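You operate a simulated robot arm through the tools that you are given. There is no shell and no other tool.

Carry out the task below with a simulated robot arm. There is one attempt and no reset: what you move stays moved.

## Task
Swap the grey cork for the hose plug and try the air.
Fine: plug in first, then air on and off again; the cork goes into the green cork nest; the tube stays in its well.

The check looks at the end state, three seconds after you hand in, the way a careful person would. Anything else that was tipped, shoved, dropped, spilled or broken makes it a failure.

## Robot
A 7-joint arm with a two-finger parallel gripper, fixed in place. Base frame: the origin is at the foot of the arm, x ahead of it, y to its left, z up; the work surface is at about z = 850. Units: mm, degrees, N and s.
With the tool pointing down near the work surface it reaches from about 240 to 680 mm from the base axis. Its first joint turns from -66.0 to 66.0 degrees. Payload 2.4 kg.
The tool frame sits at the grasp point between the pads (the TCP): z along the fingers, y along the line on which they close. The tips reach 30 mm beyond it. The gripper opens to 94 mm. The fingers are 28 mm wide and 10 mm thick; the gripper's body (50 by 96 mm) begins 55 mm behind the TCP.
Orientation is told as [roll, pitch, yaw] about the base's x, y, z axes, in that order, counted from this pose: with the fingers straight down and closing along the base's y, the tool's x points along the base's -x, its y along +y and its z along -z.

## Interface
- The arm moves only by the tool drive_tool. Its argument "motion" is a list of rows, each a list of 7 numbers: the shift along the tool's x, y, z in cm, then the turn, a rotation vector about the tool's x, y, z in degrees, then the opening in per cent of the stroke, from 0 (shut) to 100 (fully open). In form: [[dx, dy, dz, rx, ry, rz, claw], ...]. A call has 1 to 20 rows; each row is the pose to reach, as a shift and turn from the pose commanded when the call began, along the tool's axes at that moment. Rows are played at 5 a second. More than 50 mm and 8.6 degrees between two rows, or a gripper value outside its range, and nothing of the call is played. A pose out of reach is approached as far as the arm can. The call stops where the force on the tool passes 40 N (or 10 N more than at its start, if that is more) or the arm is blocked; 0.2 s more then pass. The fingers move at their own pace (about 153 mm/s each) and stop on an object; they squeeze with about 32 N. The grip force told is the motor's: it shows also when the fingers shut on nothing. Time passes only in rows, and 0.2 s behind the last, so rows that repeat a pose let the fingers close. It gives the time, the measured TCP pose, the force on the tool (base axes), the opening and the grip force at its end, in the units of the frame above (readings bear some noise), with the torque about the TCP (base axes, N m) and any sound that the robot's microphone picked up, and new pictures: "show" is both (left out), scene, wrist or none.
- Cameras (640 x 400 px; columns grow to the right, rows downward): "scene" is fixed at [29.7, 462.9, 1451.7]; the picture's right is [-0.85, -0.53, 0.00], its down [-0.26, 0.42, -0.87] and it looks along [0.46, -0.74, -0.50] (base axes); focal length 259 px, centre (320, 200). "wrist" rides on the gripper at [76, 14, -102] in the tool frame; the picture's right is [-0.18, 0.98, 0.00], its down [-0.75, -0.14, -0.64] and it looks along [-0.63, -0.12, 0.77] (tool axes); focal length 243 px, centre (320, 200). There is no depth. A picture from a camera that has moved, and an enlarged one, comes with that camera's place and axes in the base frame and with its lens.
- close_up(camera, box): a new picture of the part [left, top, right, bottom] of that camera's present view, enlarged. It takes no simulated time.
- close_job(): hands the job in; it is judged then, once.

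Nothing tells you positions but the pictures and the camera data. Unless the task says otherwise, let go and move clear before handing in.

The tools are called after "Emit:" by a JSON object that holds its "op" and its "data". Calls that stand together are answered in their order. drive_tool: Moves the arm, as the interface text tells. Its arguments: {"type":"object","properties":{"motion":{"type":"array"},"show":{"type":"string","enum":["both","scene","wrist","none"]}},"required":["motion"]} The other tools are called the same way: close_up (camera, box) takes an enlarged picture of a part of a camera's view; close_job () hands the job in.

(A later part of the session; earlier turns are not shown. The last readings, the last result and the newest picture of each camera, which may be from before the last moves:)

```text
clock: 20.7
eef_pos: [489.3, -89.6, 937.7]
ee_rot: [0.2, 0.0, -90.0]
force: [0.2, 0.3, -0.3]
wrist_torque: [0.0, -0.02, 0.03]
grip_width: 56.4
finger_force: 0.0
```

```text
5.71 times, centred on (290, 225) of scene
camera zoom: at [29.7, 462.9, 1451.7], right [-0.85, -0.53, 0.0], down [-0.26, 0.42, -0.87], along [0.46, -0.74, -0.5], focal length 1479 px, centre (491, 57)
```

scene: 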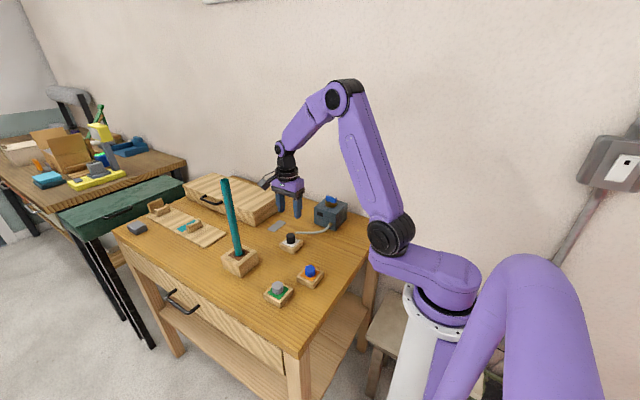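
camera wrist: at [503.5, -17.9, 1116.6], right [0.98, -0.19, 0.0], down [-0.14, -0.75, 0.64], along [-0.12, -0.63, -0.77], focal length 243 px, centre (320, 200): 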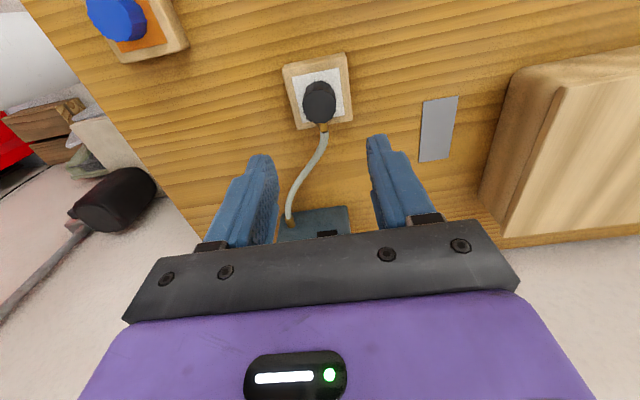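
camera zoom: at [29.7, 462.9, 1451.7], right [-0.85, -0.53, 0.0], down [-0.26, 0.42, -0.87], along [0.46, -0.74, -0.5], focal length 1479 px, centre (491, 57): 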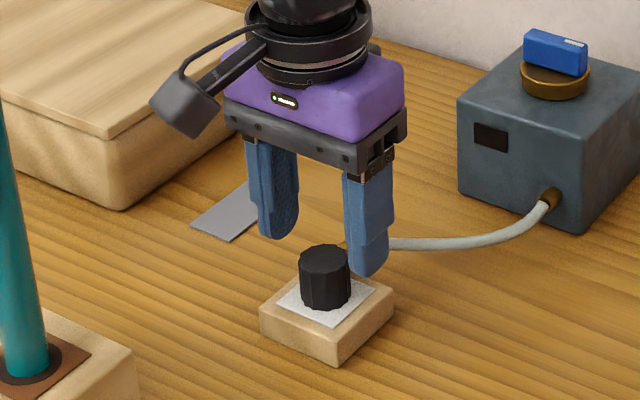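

The alignment is good in x, and y needs about 2 mm. I'll lower to grasp height.

Emit:
{"op": "drive_tool", "data": {"motion": [[-0.2, 0, 1.0, 0, 0, 0, 60], [-0.2, 0, 2.0, 0, 0, 0, 60], [-0.2, 0, 2.8, 0, 0, 0, 60], [-0.2, 0, 3.2, 0, 0, 0, 60], [-0.2, 0, 3.2, 0, 0, 0, 60]], "show": "none"}}

Emit:
{"op": "close_up", "data": {"camera": "wrist", "box": [220, 80, 420, 240]}}

Emit:
{"op": "close_up", "data": {"camera": "scene", "box": [250, 190, 330, 260]}}

```text
clock: 21.9
eef_pos: [489.1, -92.9, 907.8]
ee_rot: [0.1, 0.0, -89.9]
force: [-1.2, -0.5, -0.3]
wrist_torque: [0.0, 0.05, 0.0]
grip_width: 56.7
finger_force: 0.1
```

```text
2.50 times, centred on (320, 160) of wrist
camera zoom: at [502.5, -17.1, 1008.7], right [0.98, -0.18, 0.0], down [-0.14, -0.75, 0.64], along [-0.12, -0.63, -0.77], focal length 606 px, centre (320, 300)
```

zoom: 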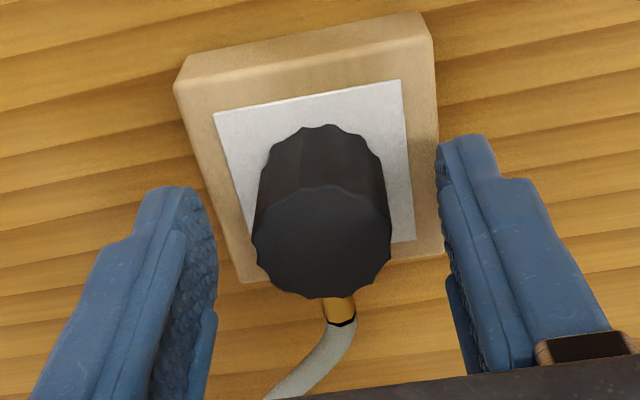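

```text
5.71 times, centred on (290, 225) of scene
camera zoom: at [29.7, 462.9, 1451.7], right [-0.85, -0.53, 0.0], down [-0.26, 0.42, -0.87], along [0.46, -0.74, -0.5], focal length 1479 px, centre (491, 57)
```

zoom: 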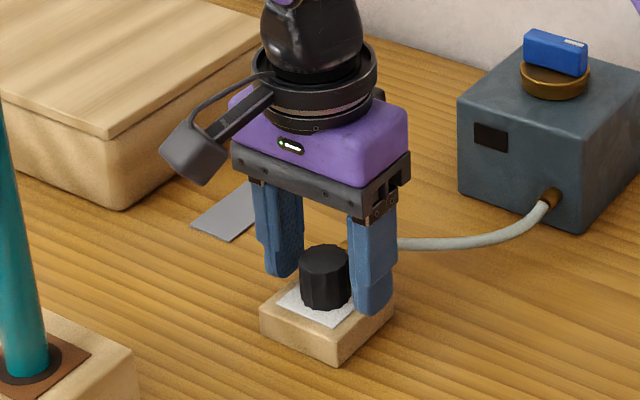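

Centred. I'll close on the plug head.

Emit:
{"op": "drive_tool", "data": {"motion": [[0, 0, 0.15, 0, 0, 0, 55], [0, 0, 0.2, 0, 0, 0, 45], [0, 0, 0.2, 0, 0, 0, 36], [0, 0, 0.2, 0, 0, 0, 28], [0, 0, 0.2, 0, 0, 0, 20], [0, 0, 0.2, 0, 0, 0, 20]], "show": "none"}}

Emit:
{"op": "close_up", "data": {"camera": "wrist", "box": [220, 80, 420, 240]}}

Emit:
{"op": "close_up", "data": {"camera": "scene", "box": [250, 190, 330, 260]}}

```text
clock: 23.3
eef_pos: [488.9, -92.8, 905.7]
ee_rot: [0.1, 0.0, -90.0]
force: [1.3, 0.1, 1.3]
wrist_torque: [0.03, -0.02, 0.01]
grip_width: 28.9
finger_force: 32.2
```

```text
2.50 times, centred on (320, 160) of wrist
camera zoom: at [502.5, -17.9, 1006.8], right [0.98, -0.18, 0.0], down [-0.14, -0.75, 0.64], along [-0.12, -0.63, -0.77], focal length 606 px, centre (320, 300)
```

zoom: 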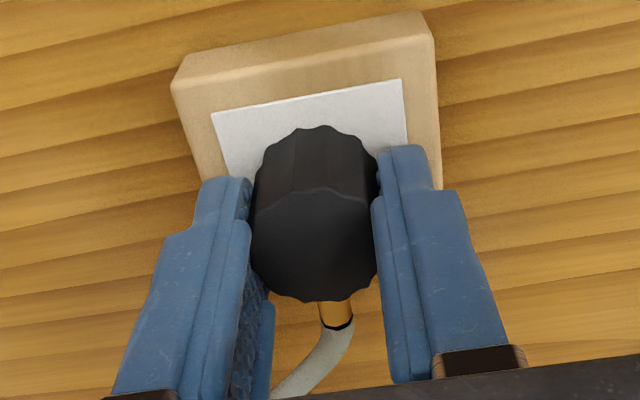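

```text
5.71 times, centred on (290, 225) of scene
camera zoom: at [29.7, 462.9, 1451.7], right [-0.85, -0.53, 0.0], down [-0.26, 0.42, -0.87], along [0.46, -0.74, -0.5], focal length 1479 px, centre (491, 57)
```

zoom: 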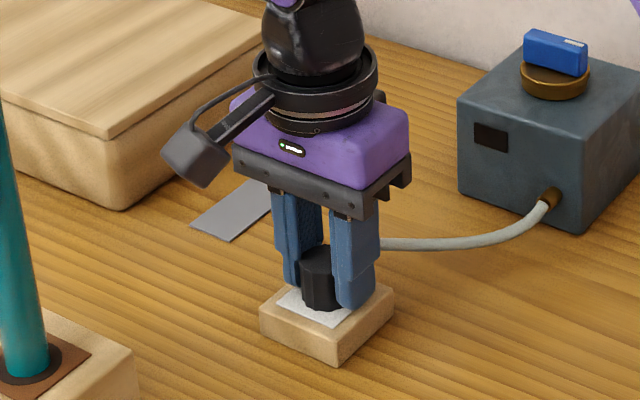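

The plug is gripped (28.9 mm). I'll lift it slowly and watch the hose.

Emit:
{"op": "drive_tool", "data": {"motion": [[0, 0, -0.4, 0, 0, 0, 20], [0, 0, -0.8, 0, 0, 0, 20], [0, 0, -1.2, 0, 0, 0, 20], [0, 0, -1.6, 0, 0, 0, 20], [0, 0, -2.2, 0, 0, 0, 20], [0, 0, -3.0, 0, 0, 0, 20], [0, 0, -4.0, 0, 0, 0, 20], [0, 0, -5.0, 0, 0, 0, 20]], "show": "both"}}

Emit:
{"op": "close_up", "data": {"camera": "scene", "box": [250, 180, 350, 260]}}

```text
clock: 25.1
eef_pos: [487.4, -92.6, 954.5]
ee_rot: [0.1, 0.0, -89.9]
force: [0.4, 0.3, -1.0]
wrist_torque: [-0.02, -0.02, 0.0]
grip_width: 28.9
finger_force: 31.7
camera wrist: at [501.1, -18.6, 1056.3], right [0.98, -0.18, 0.0], down [-0.14, -0.75, 0.64], along [-0.12, -0.63, -0.77], focal length 243 px, centre (320, 200)
```

scene: 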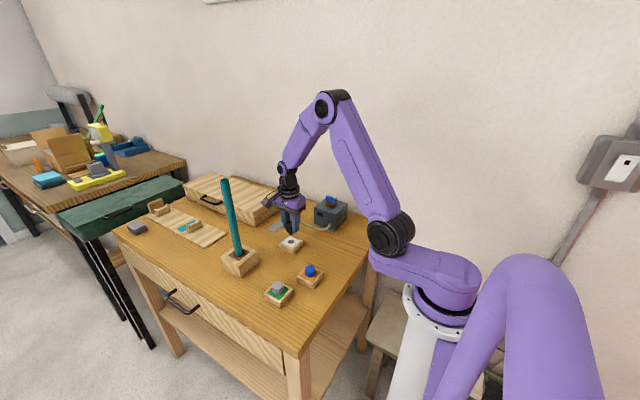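
wrist: 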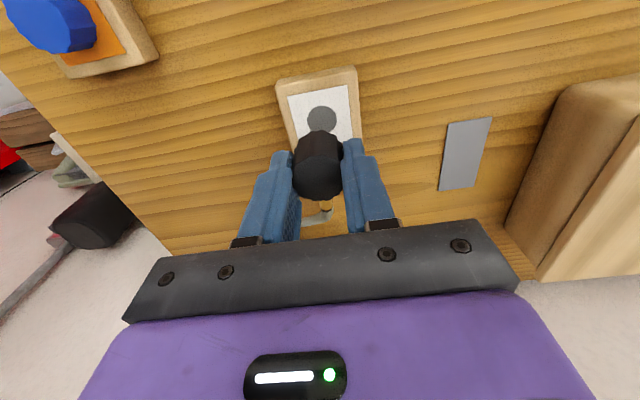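

```text
5.00 times, centred on (300, 220) of scene
camera zoom: at [29.7, 462.9, 1451.7], right [-0.85, -0.53, 0.0], down [-0.26, 0.42, -0.87], along [0.46, -0.74, -0.5], focal length 1294 px, centre (420, 100)
```

zoom: 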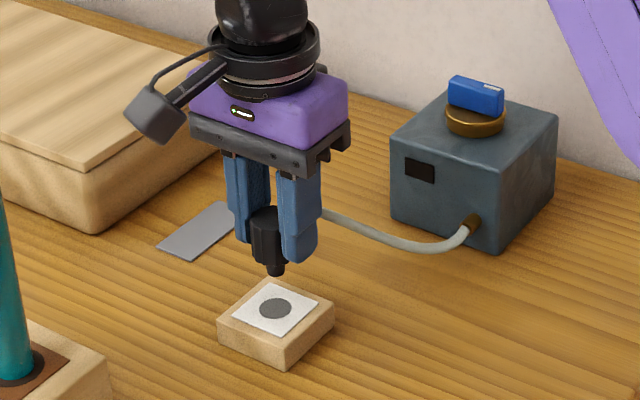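

The plug is free and the hose follows with no noticeable force. I'll raise it above the tube's rim height before going across.

Emit:
{"op": "drive_tool", "data": {"motion": [[0, 0, -4, 0, 0, 0, 20], [0, 0, -8, 0, 0, 0, 20], [0, 0, -12, 0, 0, 0, 20], [0, 0, -16, 0, 0, 0, 20], [0, 0, -20, 0, 0, 0, 20], [0, 0, -24, 0, 0, 0, 20], [0, 0, -27.5, 0, 0, 0, 20], [0, 0, -27.5, 0, 0, 0, 20]], "show": "both"}}

```text
clock: 26.9
eef_pos: [489.8, -93.6, 1232.5]
ee_rot: [0.1, 0.0, -89.9]
force: [-0.2, 0.4, -0.8]
wrist_torque: [-0.02, 0.0, -0.02]
grip_width: 29.1
finger_force: 31.5
camera wrist: at [502.8, -18.3, 1333.5], right [0.98, -0.18, 0.0], down [-0.14, -0.75, 0.64], along [-0.12, -0.63, -0.77], focal length 243 px, centre (320, 200)
```

scene: 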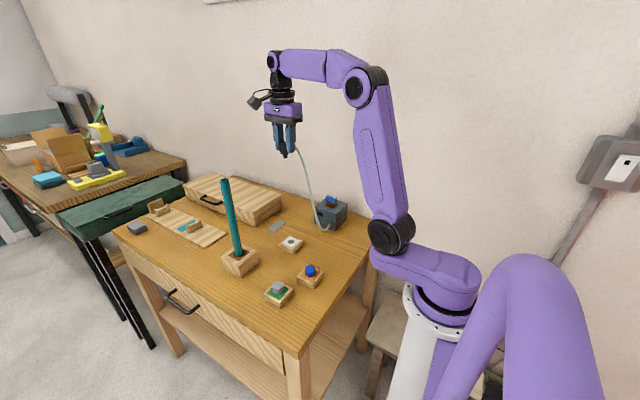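
wrist: 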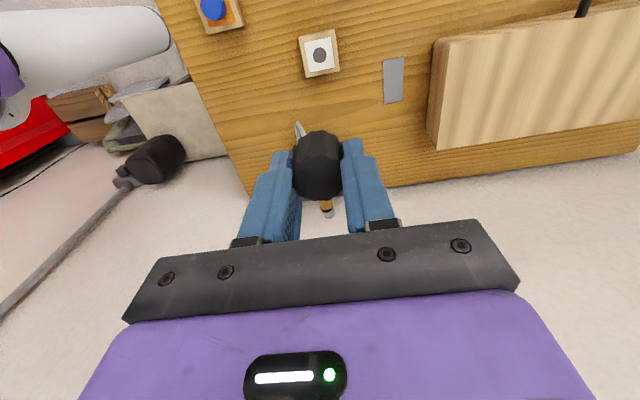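

The hose extends freely. I'll go across to above the tube.

Emit:
{"op": "drive_tool", "data": {"motion": [[3.2, 1.6, 0, 0, 0, 0, 20], [6.5, 3.2, 0, 0, 0, 0, 20], [9.8, 4.8, 0, 0, 0, 0, 20], [13.0, 6.4, 0, 0, 0, 0, 20], [15.0, 7.4, 0, 0, 0, 0, 20], [16.3, 8.0, 0, 0, 0, 0, 20], [16.3, 8.0, 0, 0, 0, 0, 20]], "show": "both"}}

Emit:
{"op": "close_up", "data": {"camera": "wrist", "box": [220, 60, 420, 220]}}

Emit:
{"op": "close_up", "data": {"camera": "scene", "box": [180, 110, 260, 190]}}

```text
clock: 28.5
eef_pos: [568.2, 70.9, 1231.4]
ee_rot: [0.0, 0.0, -89.9]
force: [0.4, -0.2, -0.6]
wrist_torque: [0.0, 0.01, 0.0]
grip_width: 28.7
finger_force: 32.1
camera wrist: at [581.1, 146.3, 1332.5], right [0.98, -0.18, 0.0], down [-0.14, -0.75, 0.64], along [-0.12, -0.63, -0.77], focal length 243 px, centre (320, 200)
```

scene: 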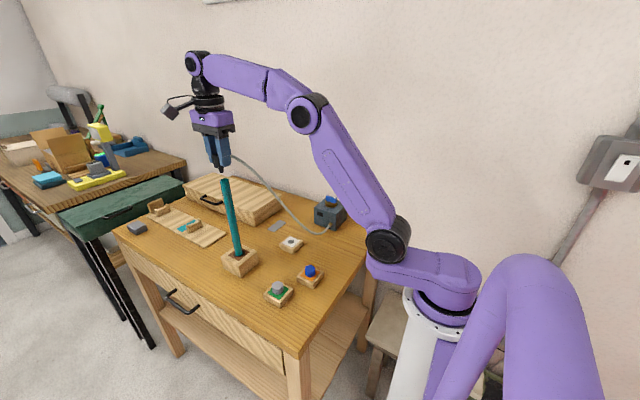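
wrist: 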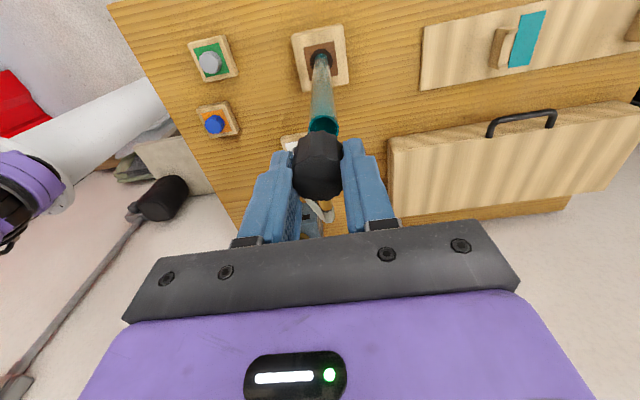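

```text
2.50 times, centred on (320, 140) of wrist
camera zoom: at [581.1, 146.3, 1332.5], right [0.98, -0.18, 0.0], down [-0.14, -0.75, 0.64], along [-0.12, -0.63, -0.77], focal length 606 px, centre (320, 350)
```

zoom: 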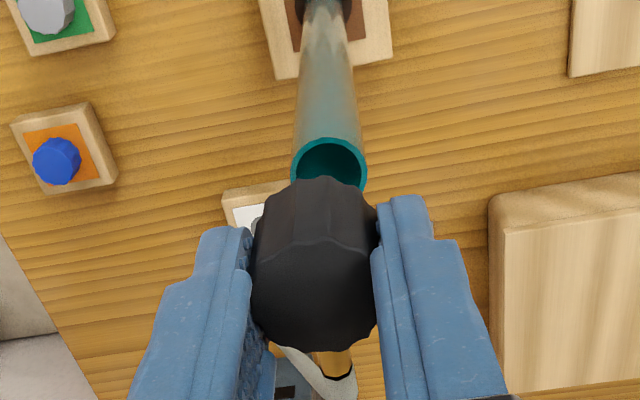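

```text
5.00 times, centred on (220, 150) of scene
camera zoom: at [29.7, 462.9, 1451.7], right [-0.85, -0.53, 0.0], down [-0.26, 0.42, -0.87], along [0.46, -0.74, -0.5], focal length 1294 px, centre (820, 450)
```

zoom: 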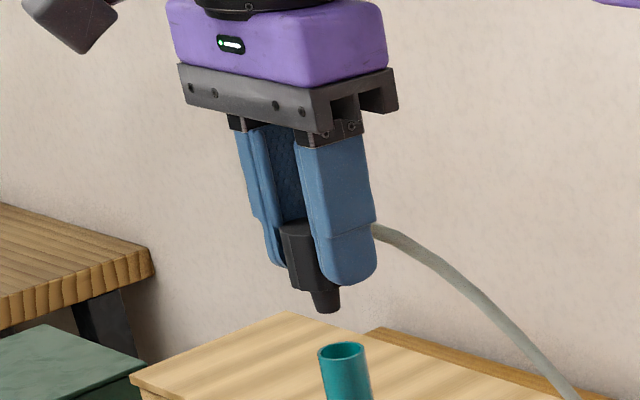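

The plug is hovering over the tube, but my two camera estimates of the lateral offset differ by a few mm. I'll zoom in before lowering.

Emit:
{"op": "close_up", "data": {"camera": "scene", "box": [200, 140, 240, 200]}}

Emit:
{"op": "close_up", "data": {"camera": "wrist", "box": [280, 100, 360, 220]}}

Emit:
{"op": "close_up", "data": {"camera": "scene", "box": [190, 210, 290, 310]}}

```text
6.67 times, centred on (220, 170) of scene
camera zoom: at [29.7, 462.9, 1451.7], right [-0.85, -0.53, 0.0], down [-0.26, 0.42, -0.87], along [0.46, -0.74, -0.5], focal length 1726 px, centre (987, 400)
```

zoom: 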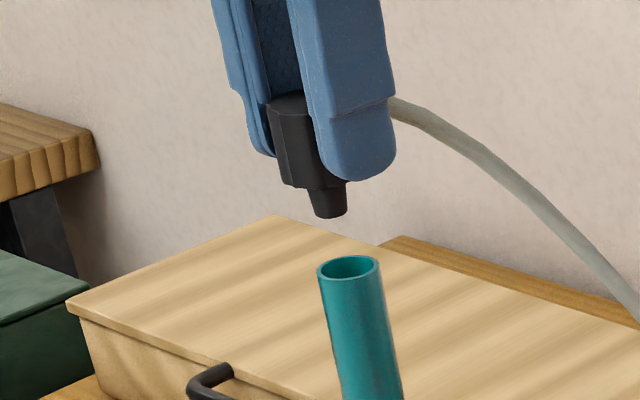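

```text
3.33 times, centred on (320, 160) of wrist
camera zoom: at [581.1, 146.3, 1332.5], right [0.98, -0.18, 0.0], down [-0.14, -0.75, 0.64], along [-0.12, -0.63, -0.77], focal length 809 px, centre (320, 333)
```

zoom: 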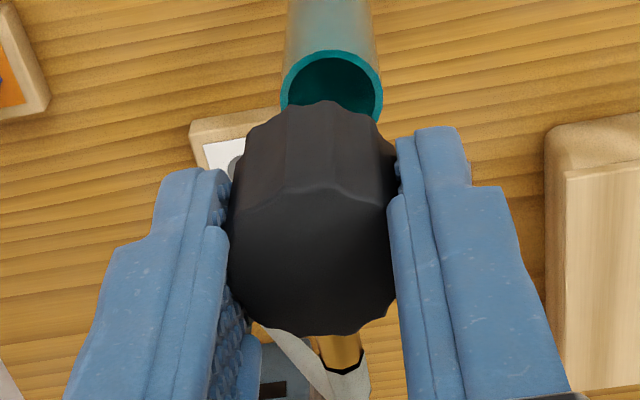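

```text
4.00 times, centred on (240, 260) of scene
camera zoom: at [29.7, 462.9, 1451.7], right [-0.85, -0.53, 0.0], down [-0.26, 0.42, -0.87], along [0.46, -0.74, -0.5], focal length 1035 px, centre (640, -40)
```

zoom: 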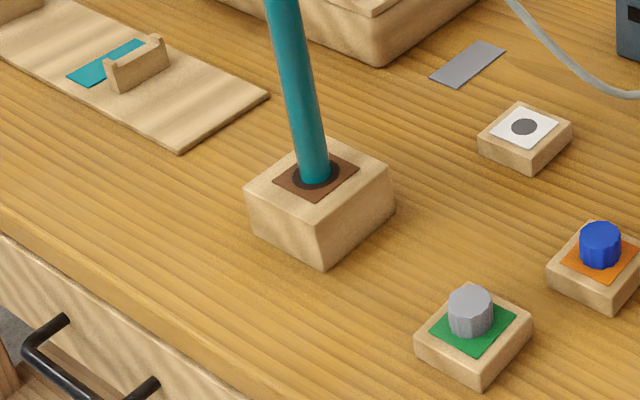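

The estimates disagree by 2–4 mm, so I'll apply a partial correction. Then I'll lower until the shaft tip is just above the rim and compare directly.

Emit:
{"op": "drive_tool", "data": {"motion": [[-0.2, 0.15, 0.4, 0, 0, 0, 20], [-0.2, 0.15, 0.8, 0, 0, 0, 20], [-0.2, 0.15, 1.2, 0, 0, 0, 20], [-0.2, 0.15, 1.5, 0, 0, 0, 20], [-0.2, 0.15, 1.5, 0, 0, 0, 20]], "show": "none"}}

Emit:
{"op": "close_up", "data": {"camera": "scene", "box": [205, 150, 245, 190]}}

Emit:
{"op": "close_up", "data": {"camera": "wrist", "box": [280, 80, 360, 200]}}

```text
clock: 29.7
eef_pos: [568.7, 68.2, 1214.5]
ee_rot: [0.1, -0.1, -90.0]
force: [-0.1, 0.7, -0.4]
wrist_torque: [-0.05, 0.03, -0.01]
grip_width: 28.6
finger_force: 31.8
```

```text
10.00 times, centred on (225, 170) of scene
camera zoom: at [29.7, 462.9, 1451.7], right [-0.85, -0.53, 0.0], down [-0.26, 0.42, -0.87], along [0.46, -0.74, -0.5], focal length 2588 px, centre (1270, 500)
```

zoom: 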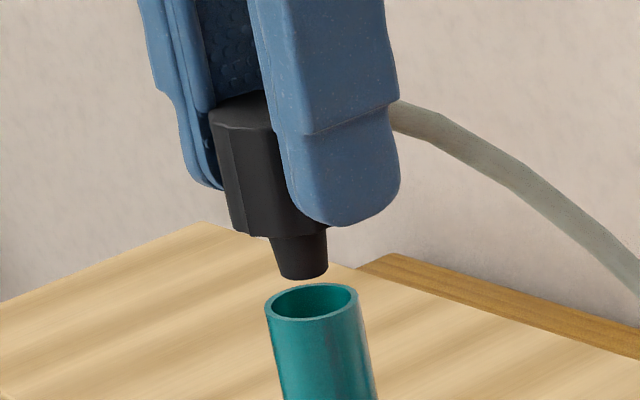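

```text
3.33 times, centred on (320, 140) of wrist
camera zoom: at [582.6, 143.1, 1316.2], right [0.98, -0.18, 0.0], down [-0.14, -0.75, 0.64], along [-0.12, -0.63, -0.77], focal length 809 px, centre (320, 400)
```

zoom: 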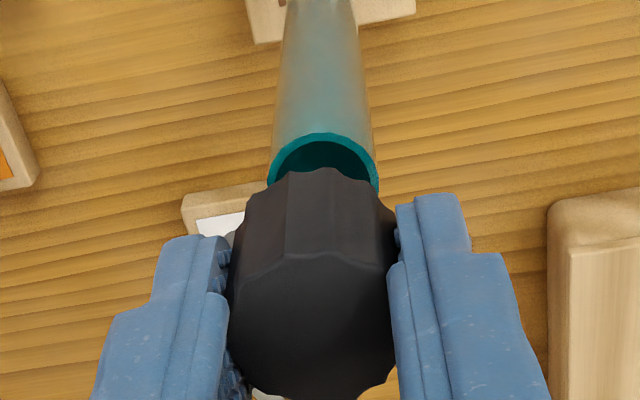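

The shaft tip (12 mm) sits about 8 mm above the bore (22 mm) and within roughly 2 mm of centre. I'll make a small shift and ease the tip in.

Emit:
{"op": "drive_tool", "data": {"motion": [[-0.03, 0.1, 0.3, 0, 0, 0, 20], [-0.03, 0.1, 0.6, 0, 0, 0, 20], [-0.03, 0.1, 0.9, 0, 0, 0, 20], [-0.03, 0.1, 1.2, 0, 0, 0, 20], [-0.03, 0.1, 1.4, 0, 0, 0, 20]], "show": "none"}}

Emit:
{"op": "close_up", "data": {"camera": "scene", "box": [205, 150, 245, 190]}}

Emit:
{"op": "close_up", "data": {"camera": "wrist", "box": [280, 80, 360, 200]}}

```text
clock: 30.9
eef_pos: [568.4, 67.2, 1201.9]
ee_rot: [0.2, 0.0, -90.0]
force: [0.2, -0.1, -0.1]
wrist_torque: [0.0, -0.01, 0.01]
grip_width: 28.9
finger_force: 32.2
```

```text
10.00 times, centred on (225, 170) of scene
camera zoom: at [29.7, 462.9, 1451.7], right [-0.85, -0.53, 0.0], down [-0.26, 0.42, -0.87], along [0.46, -0.74, -0.5], focal length 2588 px, centre (1270, 500)
```

zoom: 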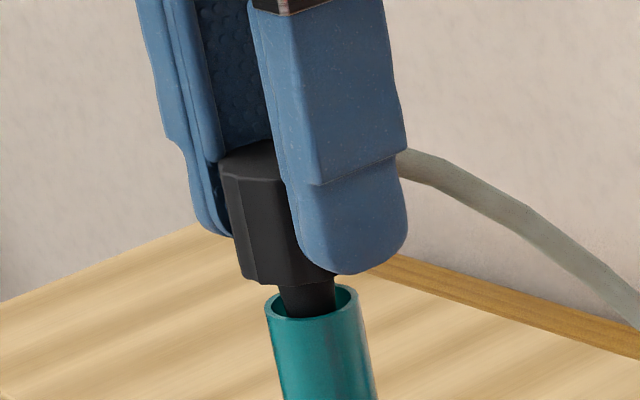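

```text
3.33 times, centred on (320, 140) of wrist
camera zoom: at [583.4, 142.9, 1302.5], right [0.98, -0.18, 0.0], down [-0.14, -0.75, 0.64], along [-0.12, -0.63, -0.77], focal length 809 px, centre (320, 400)
```

zoom: 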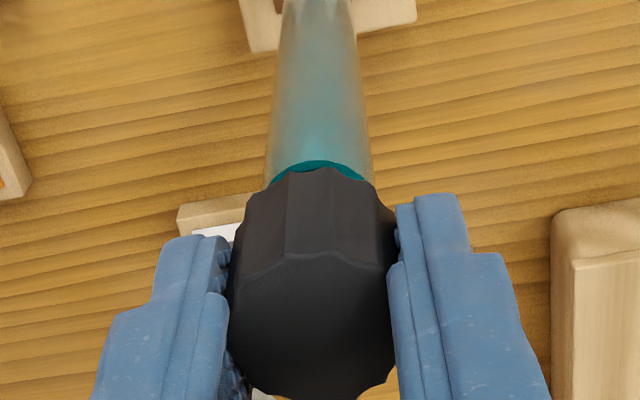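

The shaft is inside the bore and centred. I'll keep lowering toward full seating, watching the force.

Emit:
{"op": "drive_tool", "data": {"motion": [[0, 0.05, 0.15, 0, 0, 0, 20], [0, 0.05, 0.3, 0, 0, 0, 20], [0, 0.05, 0.45, 0, 0, 0, 20], [0, 0.05, 0.6, 0, 0, 0, 20]], "show": "none"}}

Emit:
{"op": "close_up", "data": {"camera": "scene", "box": [205, 150, 245, 190]}}

Emit:
{"op": "close_up", "data": {"camera": "wrist", "box": [280, 80, 360, 200]}}

```text
clock: 31.9
eef_pos: [569.8, 67.9, 1194.1]
ee_rot: [0.0, 0.0, -90.0]
force: [-0.3, 0.1, -1.1]
wrist_torque: [-0.02, -0.01, -0.02]
grip_width: 28.6
finger_force: 32.6
```

```text
10.00 times, centred on (225, 170) of scene
camera zoom: at [29.7, 462.9, 1451.7], right [-0.85, -0.53, 0.0], down [-0.26, 0.42, -0.87], along [0.46, -0.74, -0.5], focal length 2588 px, centre (1270, 500)
```

zoom: 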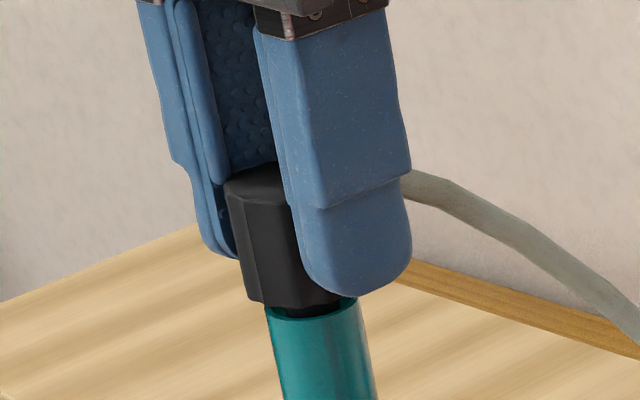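

```text
3.33 times, centred on (320, 140) of wrist
camera zoom: at [583.5, 142.7, 1296.3], right [0.98, -0.18, 0.0], down [-0.14, -0.75, 0.64], along [-0.12, -0.63, -0.77], focal length 809 px, centre (320, 400)
```

zoom: 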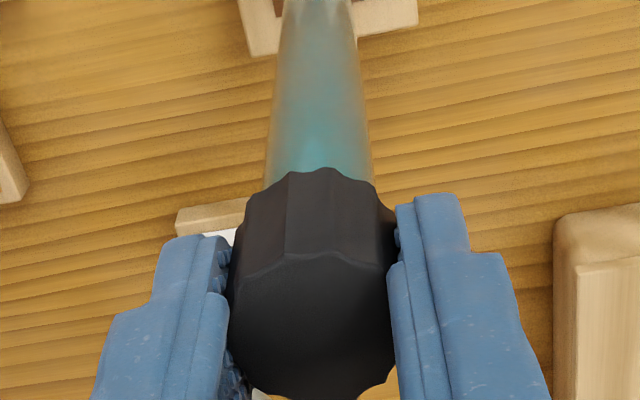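

About 3–4 mm remain. I'll creep down in 1 mm steps.

Emit:
{"op": "drive_tool", "data": {"motion": [[0, 0.03, 0.1, 0, 0, 0, 20], [0, 0.03, 0.2, 0, 0, 0, 20], [0, 0.03, 0.3, 0, 0, 0, 20]], "show": "none"}}

Emit:
{"op": "close_up", "data": {"camera": "scene", "box": [205, 150, 245, 190]}}

```text
clock: 32.7
eef_pos: [569.6, 68.7, 1192.5]
ee_rot: [0.0, 0.0, -90.0]
force: [0.2, -0.2, -0.4]
wrist_torque: [0.0, -0.02, 0.03]
grip_width: 28.7
finger_force: 31.5
```

```text
10.00 times, centred on (225, 170) of scene
camera zoom: at [29.7, 462.9, 1451.7], right [-0.85, -0.53, 0.0], down [-0.26, 0.42, -0.87], along [0.46, -0.74, -0.5], focal length 2588 px, centre (1270, 500)
```

zoom: 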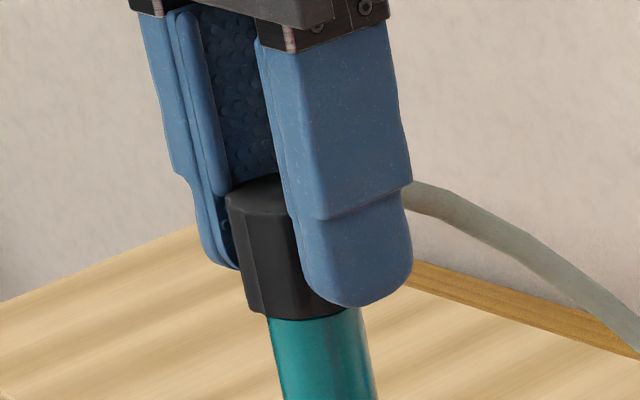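

Almost flush. I'll creep until contact force shows.

Emit:
{"op": "drive_tool", "data": {"motion": [[0, 0, 0.05, 0, 0, 0, 20], [0, 0, 0.1, 0, 0, 0, 20]], "show": "none"}}

Emit:
{"op": "close_up", "data": {"camera": "scene", "box": [210, 160, 240, 190]}}

```text
clock: 33.3
eef_pos: [570.2, 67.8, 1190.0]
ee_rot: [0.1, 0.0, -90.0]
force: [0.4, 0.5, -1.1]
wrist_torque: [0.02, -0.05, -0.01]
grip_width: 28.7
finger_force: 32.5
```

```text
13.33 times, centred on (225, 175) of scene
camera zoom: at [29.7, 462.9, 1451.7], right [-0.85, -0.53, 0.0], down [-0.26, 0.42, -0.87], along [0.46, -0.74, -0.5], focal length 3451 px, centre (1587, 533)
```

zoom: 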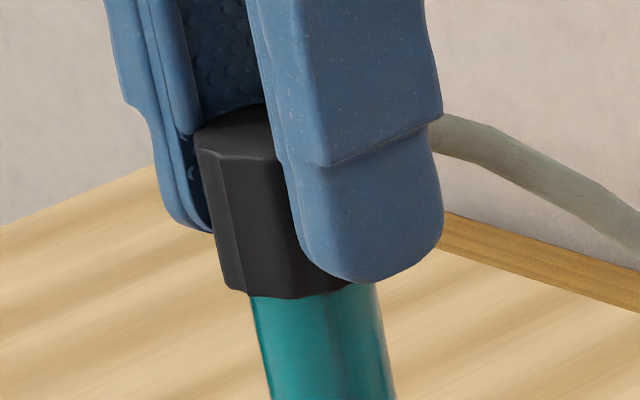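

Emit:
{"op": "drive_tool", "data": {"motion": [[0, 0, 0.05, 0, 0, 0, 20], [0, 0, 0.1, 0, 0, 0, 20]], "show": "none"}}

Emit:
{"op": "close_up", "data": {"camera": "scene", "box": [210, 160, 240, 190]}}

```text
clock: 33.9
eef_pos: [570.7, 68.5, 1190.3]
ee_rot: [0.2, 0.0, -90.1]
force: [-0.1, -0.8, -0.4]
wrist_torque: [0.03, 0.02, 0.0]
grip_width: 28.6
finger_force: 32.1
```

```text
13.33 times, centred on (225, 175) of scene
camera zoom: at [29.7, 462.9, 1451.7], right [-0.85, -0.53, 0.0], down [-0.26, 0.42, -0.87], along [0.46, -0.74, -0.5], focal length 3451 px, centre (1587, 533)
```

zoom: 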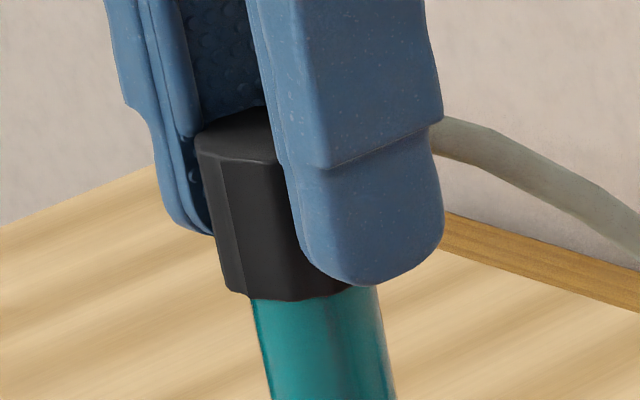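

Just about at contact. One more creep.

Emit:
{"op": "drive_tool", "data": {"motion": [[0, 0, 0.05, 0, 0, 0, 20], [0, 0, 0.1, 0, 0, 0, 20]], "show": "none"}}

Emit:
{"op": "close_up", "data": {"camera": "scene", "box": [210, 160, 240, 190]}}

```text
clock: 34.5
eef_pos: [570.3, 68.1, 1189.4]
ee_rot: [0.2, 0.1, -90.0]
force: [0.2, -0.1, 6.4]
wrist_torque: [-0.01, 0.11, -0.02]
grip_width: 28.7
finger_force: 31.7
```

```text
13.33 times, centred on (225, 175) of scene
camera zoom: at [29.6, 462.9, 1451.7], right [-0.85, -0.53, 0.0], down [-0.26, 0.42, -0.87], along [0.46, -0.74, -0.5], focal length 3451 px, centre (1587, 533)
```

zoom: 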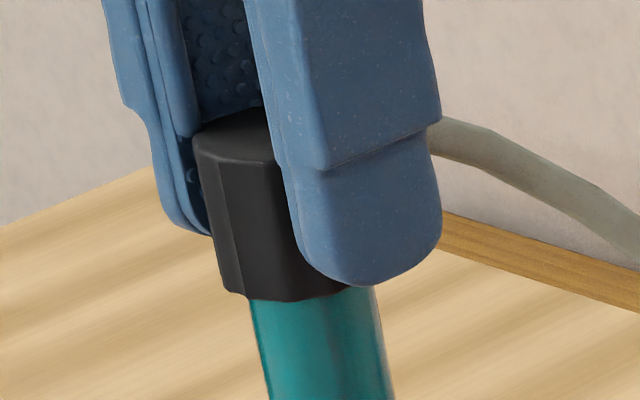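

Contact is 6 N with the head flush on the rim, so the plug is seated. I'll release gently.

Emit:
{"op": "drive_tool", "data": {"motion": [[0, 0, -0.05, 0, 0, 0, 26], [0, 0, -0.05, 0, 0, 0, 35], [0, 0, -0.05, 0, 0, 0, 45], [0, 0, -0.05, 0, 0, 0, 60], [0, 0, -0.05, 0, 0, 0, 60]], "show": "both"}}

Emit:
{"op": "close_up", "data": {"camera": "scene", "box": [200, 150, 250, 200]}}

Emit:
{"op": "close_up", "data": {"camera": "wrist", "box": [240, 40, 400, 220]}}

```text
clock: 35.7
eef_pos: [569.7, 67.6, 1188.5]
ee_rot: [0.1, 0.0, -90.0]
force: [0.9, 0.2, 0.1]
wrist_torque: [0.0, 0.01, 0.0]
grip_width: 56.4
finger_force: 0.0
camera wrist: at [583.6, 143.3, 1290.9], right [0.98, -0.18, 0.0], down [-0.14, -0.75, 0.64], along [-0.12, -0.63, -0.77], focal length 243 px, centre (320, 200)
```

scene: 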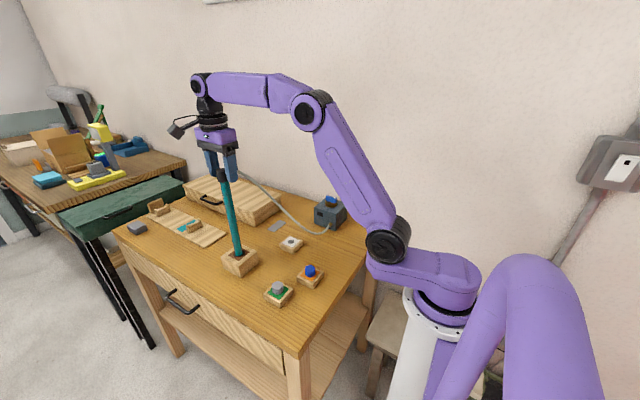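
wrist: 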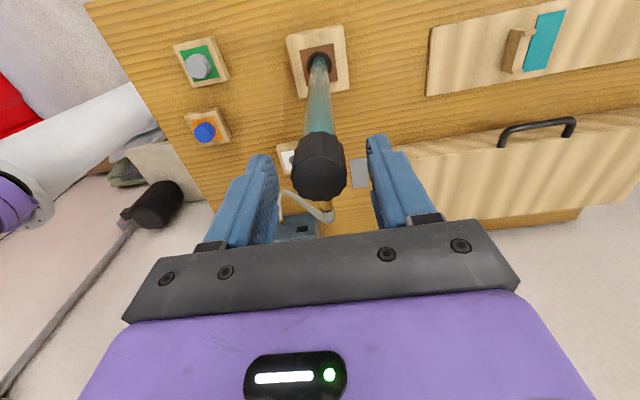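

```text
8.00 times, centred on (225, 175) of scene
camera zoom: at [29.7, 462.9, 1451.7], right [-0.85, -0.53, 0.0], down [-0.26, 0.42, -0.87], along [0.46, -0.74, -0.5], focal length 2070 px, centre (1080, 400)
```

zoom: 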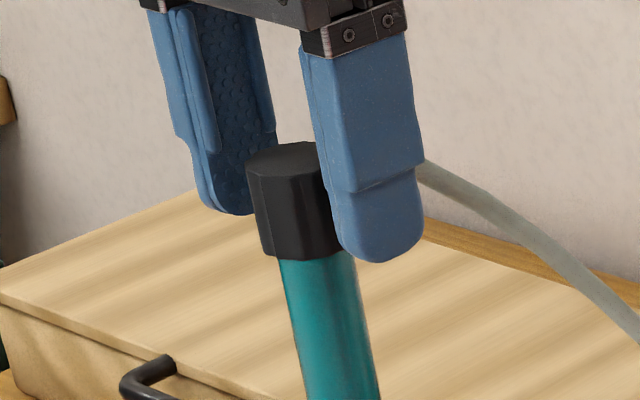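

```text
2.22 times, centred on (320, 130) of wrist
camera zoom: at [583.6, 143.3, 1290.9], right [0.98, -0.18, 0.0], down [-0.14, -0.75, 0.64], along [-0.12, -0.63, -0.77], focal length 539 px, centre (320, 356)
```

zoom: 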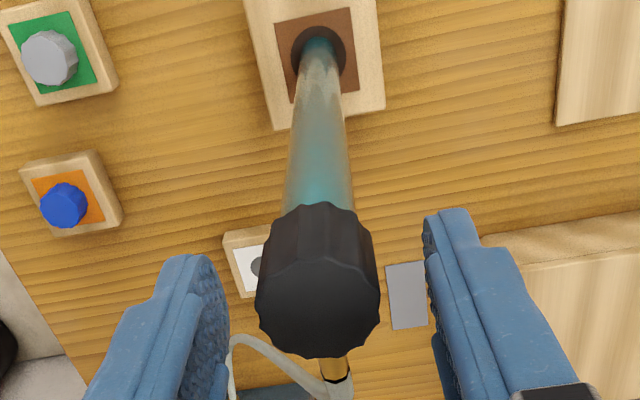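

The plug sits flush and upright. I'll rise clear, return the gripper to yaw 0 and move above the air box knob to inspect it.

Emit:
{"op": "drive_tool", "data": {"motion": [[0, 0, -3, 0, 0, 0, 60], [0, 0, -6, 0, 0, 0, 60], [-3.4, -1.05, -6, 0, 0, -8.2, 60], [-6.8, -2.1, -6, 0, 0, -16.4, 60], [-10.1, -3.2, -6, 0, 0, -24.6, 60], [-13.5, -4.2, -6, 0, 0, -32.8, 60], [-16.9, -5.3, -6, 0, 0, -41, 60], [-20.3, -6.3, -6, 0, 0, -49.2, 60], [-23.7, -7.4, -6, 0, 0, -57.4, 60], [-27.1, -8.4, -6, 0, 0, -65.6, 60], [-30.4, -9.5, -6, 0, 0, -73.8, 60], [-33.8, -10.5, -6, 0, 0, -82, 60], [-37.2, -11.6, -6, 0, 0, -90, 60], [-37.2, -11.6, -2, 0, 0, -90, 60], [-37.2, -11.6, 2, 0, 0, -90, 60], [-37.2, -11.6, 6, 0, 0, -90, 60], [-37.2, -11.6, 10, 0, 0, -90, 60], [-37.2, -11.6, 13, 0, 0, -90, 60], [-37.2, -11.6, 13, 0, 0, -90, 60]], "show": "both"}}

Emit:
{"op": "close_up", "data": {"camera": "wrist", "box": [200, 20, 440, 220]}}

Emit:
{"op": "close_up", "data": {"camera": "scene", "box": [290, 170, 370, 250]}}

```text
clock: 39.7
eef_pos: [453.9, -302.3, 1059.6]
ee_rot: [-0.1, -0.1, 0.1]
force: [0.5, -0.1, 0.4]
wrist_torque: [-0.01, -0.01, 0.01]
grip_width: 56.8
finger_force: 0.0
camera wrist: at [376.4, -289.1, 1160.7], right [0.18, 0.98, 0.0], down [0.75, -0.14, 0.64], along [0.63, -0.12, -0.77], focal length 243 px, centre (320, 200)
```

scene: 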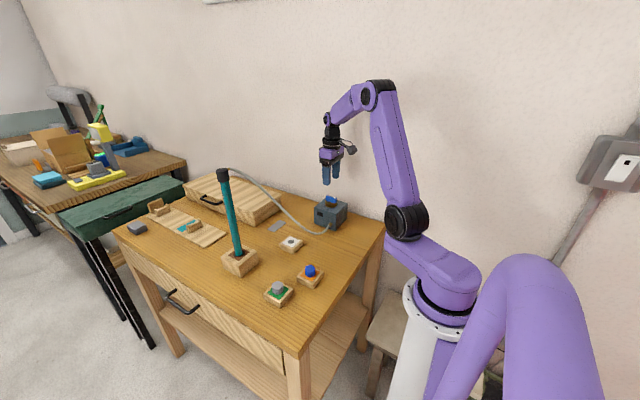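
wrist: 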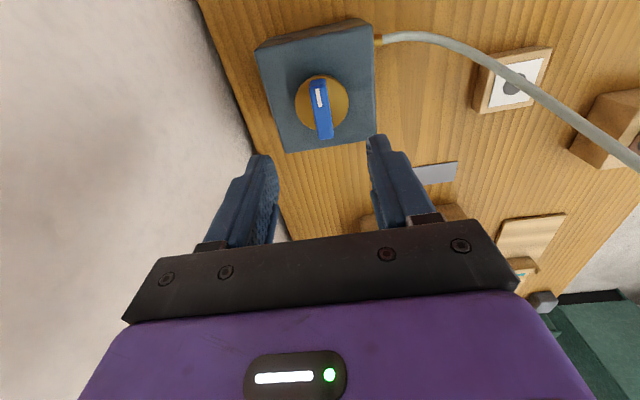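

```text
2.00 times, centred on (320, 120) of wrist
camera zoom: at [376.4, -289.1, 1160.7], right [0.18, 0.98, 0.0], down [0.75, -0.14, 0.64], along [0.63, -0.12, -0.77], focal length 485 px, centre (320, 360)
```

zoom: 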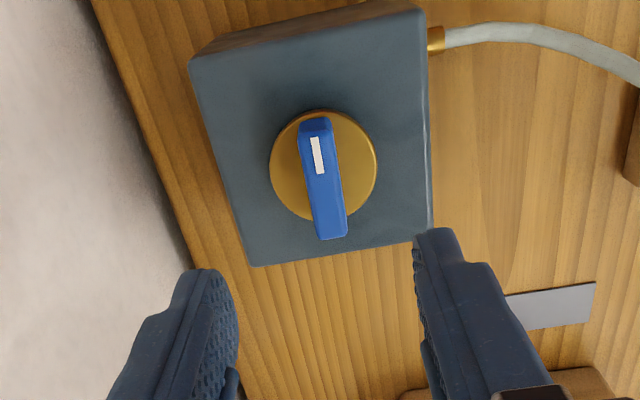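

```text
5.00 times, centred on (330, 210) of scene
camera zoom: at [29.7, 462.9, 1451.7], right [-0.85, -0.53, 0.0], down [-0.26, 0.42, -0.87], along [0.46, -0.74, -0.5], focal length 1294 px, centre (270, 150)
```

zoom: 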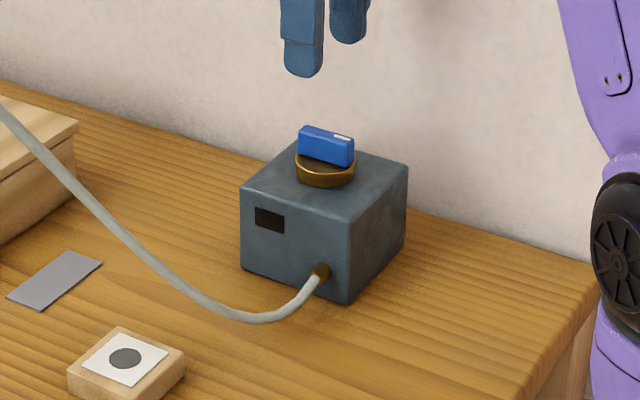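

The knob's blue bar lies along x, centred near [451.7, -302], top about z 945. The hose and tube look fine. I'll descend closer with the fingers straddling the bar.

Emit:
{"op": "drive_tool", "data": {"motion": [[0.1, 0.12, 2.5, 0, 0, 0, 50], [0.1, 0.12, 5.0, 0, 0, 0, 45], [0.1, 0.12, 7.0, 0, 0, 0, 45], [0.1, 0.12, 7.0, 0, 0, 0, 45]], "show": "none"}}

Emit:
{"op": "close_up", "data": {"camera": "wrist", "box": [240, 60, 400, 220]}}

Emit:
{"op": "close_up", "data": {"camera": "scene", "box": [300, 160, 360, 220]}}

```text
clock: 40.7
eef_pos: [453.9, -302.6, 987.7]
ee_rot: [-0.1, 0.0, 0.0]
force: [-0.9, -0.3, 0.0]
wrist_torque: [0.02, 0.01, 0.01]
grip_width: 41.9
finger_force: 0.1
```

```text
2.50 times, centred on (320, 140) of wrist
camera zoom: at [376.4, -289.6, 1089.9], right [0.18, 0.98, 0.0], down [0.75, -0.14, 0.64], along [0.63, -0.12, -0.77], focal length 606 px, centre (320, 350)
```

zoom: 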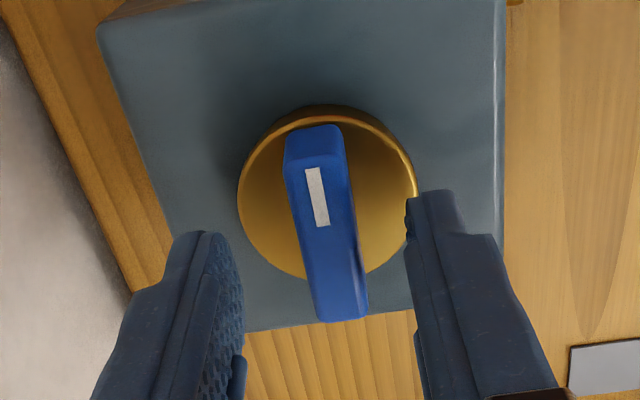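

```text
6.67 times, centred on (330, 190) of scene
camera zoom: at [29.7, 462.9, 1451.7], right [-0.85, -0.53, 0.0], down [-0.26, 0.42, -0.87], along [0.46, -0.74, -0.5], focal length 1726 px, centre (253, 267)
```

zoom: 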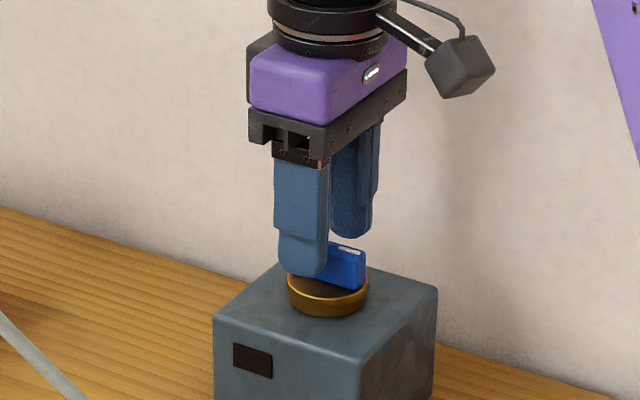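

The bar top is near z 953 and the disc near z 928. I'll shift about 3 mm in +y and lower the fingers around the bar, keeping the tips above the disc.

Emit:
{"op": "drive_tool", "data": {"motion": [[0.1, 0.3, 0.6, 0, 0, 0, 45], [0.1, 0.3, 1.2, 0, 0, 0, 45], [0.1, 0.3, 1.8, 0, 0, 0, 45], [0.1, 0.3, 2.3, 0, 0, 0, 45], [0.1, 0.3, 2.3, 0, 0, 0, 45]], "show": "none"}}

Emit:
{"op": "close_up", "data": {"camera": "wrist", "box": [240, 80, 400, 240]}}

Emit:
{"op": "close_up", "data": {"camera": "scene", "box": [300, 160, 360, 220]}}

```text
clock: 41.6
eef_pos: [454.7, -300.3, 973.9]
ee_rot: [-0.2, -0.3, 0.1]
force: [-0.1, 1.0, 6.1]
wrist_torque: [0.13, 0.1, 0.03]
grip_width: 42.8
finger_force: 0.1
stopped in row 4: the force on the tool passed its limit at 50 N (the readings are from after the stop); the commanded pose is now the measured one
```

```text
2.50 times, centred on (320, 160) of wrist
camera zoom: at [376.8, -287.2, 1075.8], right [0.18, 0.98, 0.0], down [0.75, -0.14, 0.65], along [0.64, -0.12, -0.76], focal length 606 px, centre (320, 300)
```

zoom: 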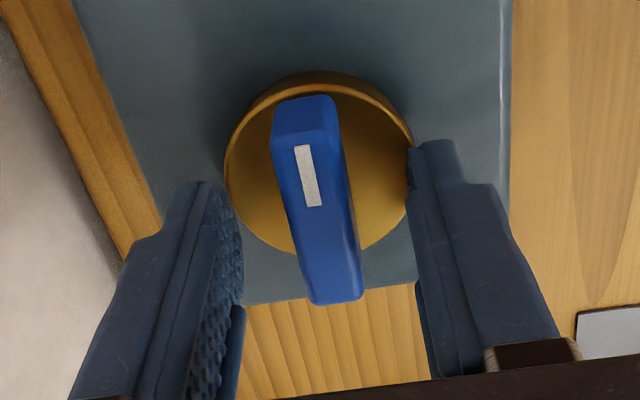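

```text
6.67 times, centred on (330, 190) of scene
camera zoom: at [29.6, 463.0, 1451.7], right [-0.85, -0.53, 0.0], down [-0.26, 0.42, -0.87], along [0.46, -0.74, -0.5], focal length 1726 px, centre (253, 267)
```

zoom: 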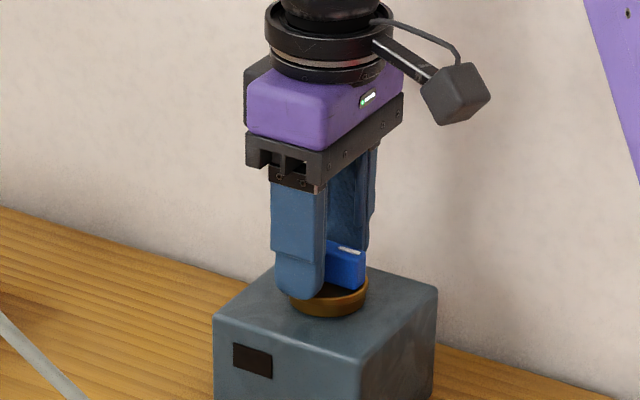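

The tips touched the disc, so its top is about z 944, higher than I'd estimated. The knob centre is therefore about [446.5, -301]. I'll lift a little, correct x, and look.

Emit:
{"op": "drive_tool", "data": {"motion": [[0, 0, -0.4, 0, 0, 0, 45], [0.3, 0.05, -0.4, 0, 0, 0, 45], [0.6, 0.09, -0.4, 0, 0, 0, 45], [0.6, 0.09, -0.4, 0, 0, 0, 45]], "show": "none"}}

Emit:
{"op": "close_up", "data": {"camera": "wrist", "box": [240, 80, 400, 240]}}

Emit:
{"op": "close_up", "data": {"camera": "scene", "box": [310, 180, 350, 220]}}

```text
clock: 42.6
eef_pos: [446.3, -300.5, 977.7]
ee_rot: [-0.1, -0.3, 0.0]
force: [0.1, -0.5, -0.4]
wrist_torque: [-0.01, -0.04, 0.01]
grip_width: 42.1
finger_force: 0.0
```

```text
2.50 times, centred on (320, 160) of wrist
camera zoom: at [370.1, -287.1, 1079.2], right [0.18, 0.98, 0.0], down [0.75, -0.14, 0.65], along [0.63, -0.12, -0.76], focal length 606 px, centre (320, 300)
```

zoom: 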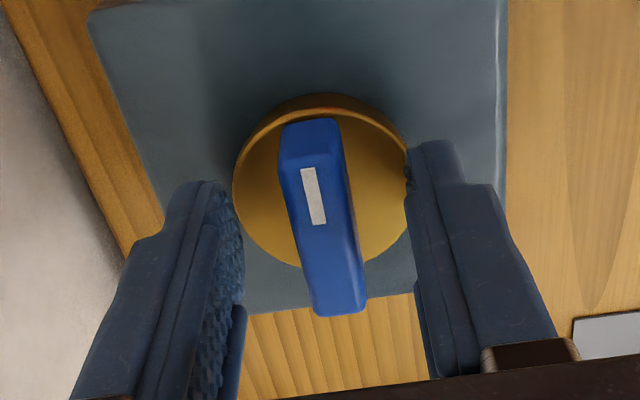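

```text
10.00 times, centred on (330, 200) of scene
camera zoom: at [29.7, 462.9, 1451.7], right [-0.85, -0.53, 0.0], down [-0.26, 0.42, -0.87], along [0.46, -0.74, -0.5], focal length 2588 px, centre (220, 200)
```

zoom: 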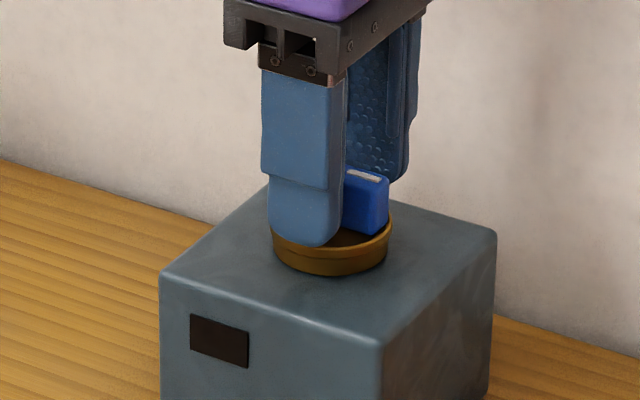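

The fingers are centred over the knob. I'll close on the bar.

Emit:
{"op": "drive_tool", "data": {"motion": [[0, 0, 0, 0, 0, 0, 35], [0, 0, 0, 0, 0, 0, 25], [0, 0, 0, 0, 0, 0, 16], [0, 0, 0, 0, 0, 0, 8], [0, 0, 0, 0, 0, 0, 5], [0, 0, 0, 0, 0, 0, 5]], "show": "none"}}

Emit:
{"op": "close_up", "data": {"camera": "wrist", "box": [240, 80, 400, 240]}}

Emit:
{"op": "close_up", "data": {"camera": "scene", "box": [310, 180, 350, 220]}}

```text
clock: 44.0
eef_pos: [447.7, -299.6, 978.6]
ee_rot: [-0.1, -0.2, 0.0]
force: [-1.0, 5.4, 2.0]
wrist_torque: [0.3, 0.22, 0.0]
grip_width: 13.7
finger_force: 44.9
```

```text
2.50 times, centred on (320, 160) of wrist
camera zoom: at [370.3, -286.5, 1079.3], right [0.18, 0.98, 0.0], down [0.75, -0.14, 0.65], along [0.63, -0.12, -0.76], focal length 606 px, centre (320, 300)
```

zoom: 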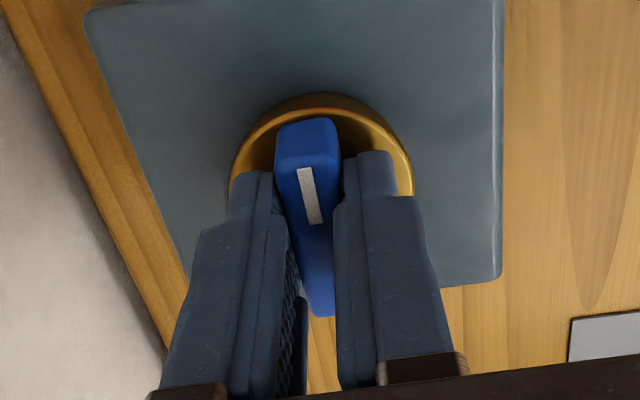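

```text
10.00 times, centred on (330, 200) of scene
camera zoom: at [29.7, 463.1, 1451.6], right [-0.85, -0.53, 0.0], down [-0.26, 0.42, -0.87], along [0.46, -0.74, -0.5], focal length 2588 px, centre (220, 200)
```

zoom: 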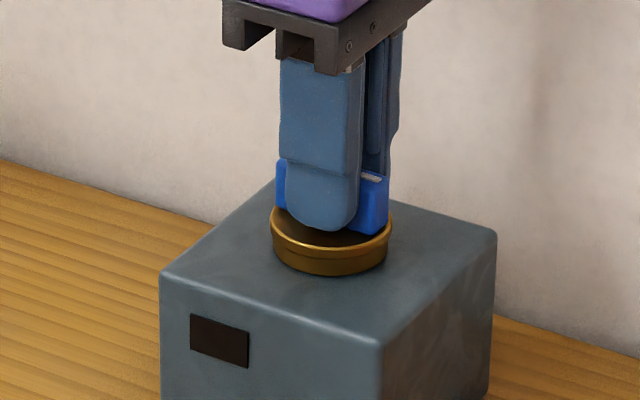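

The bar is gripped at 13.7 mm. I don't know which way is "on", so I'll try a small turn one way and feel for torque or sound.

Emit:
{"op": "drive_tool", "data": {"motion": [[0, 0.05, 0, 0, 0, -3, 5], [0, 0.05, 0, 0, 0, -6, 5], [0, 0.05, 0, 0, 0, -9, 5], [0, 0.05, 0, 0, 0, -12, 5]], "show": "none"}}

Emit:
{"op": "close_up", "data": {"camera": "wrist", "box": [240, 80, 400, 240]}}

Emit:
{"op": "close_up", "data": {"camera": "scene", "box": [310, 180, 350, 220]}}

```text
clock: 45.0
eef_pos: [447.7, -300.0, 977.6]
ee_rot: [-0.2, -0.3, 12.0]
force: [9.1, -8.1, -12.5]
wrist_torque: [0.09, 0.79, -0.02]
grip_width: 13.8
finger_force: 44.7
```

```text
2.50 times, centred on (320, 160) of wrist
camera zoom: at [368.8, -302.9, 1079.2], right [-0.02, 1.0, 0.0], down [0.76, 0.02, 0.65], along [0.65, 0.01, -0.76], focal length 606 px, centre (320, 300)
```

zoom: 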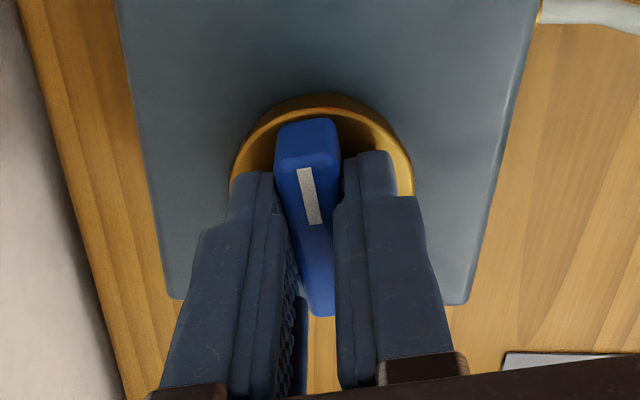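

```text
10.00 times, centred on (330, 200) of scene
camera zoom: at [30.2, 462.5, 1451.8], right [-0.85, -0.53, 0.0], down [-0.26, 0.42, -0.87], along [0.46, -0.74, -0.5], focal length 2588 px, centre (220, 200)
```

zoom: 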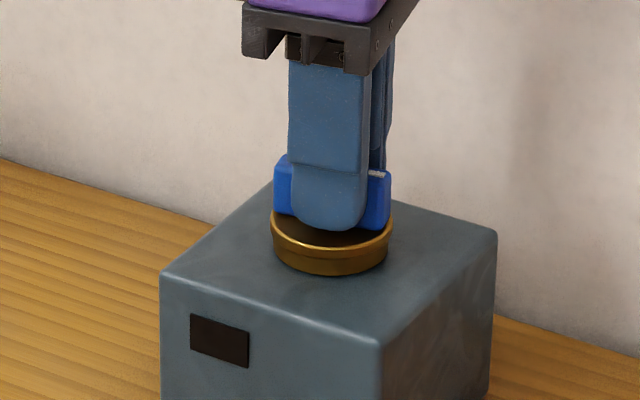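

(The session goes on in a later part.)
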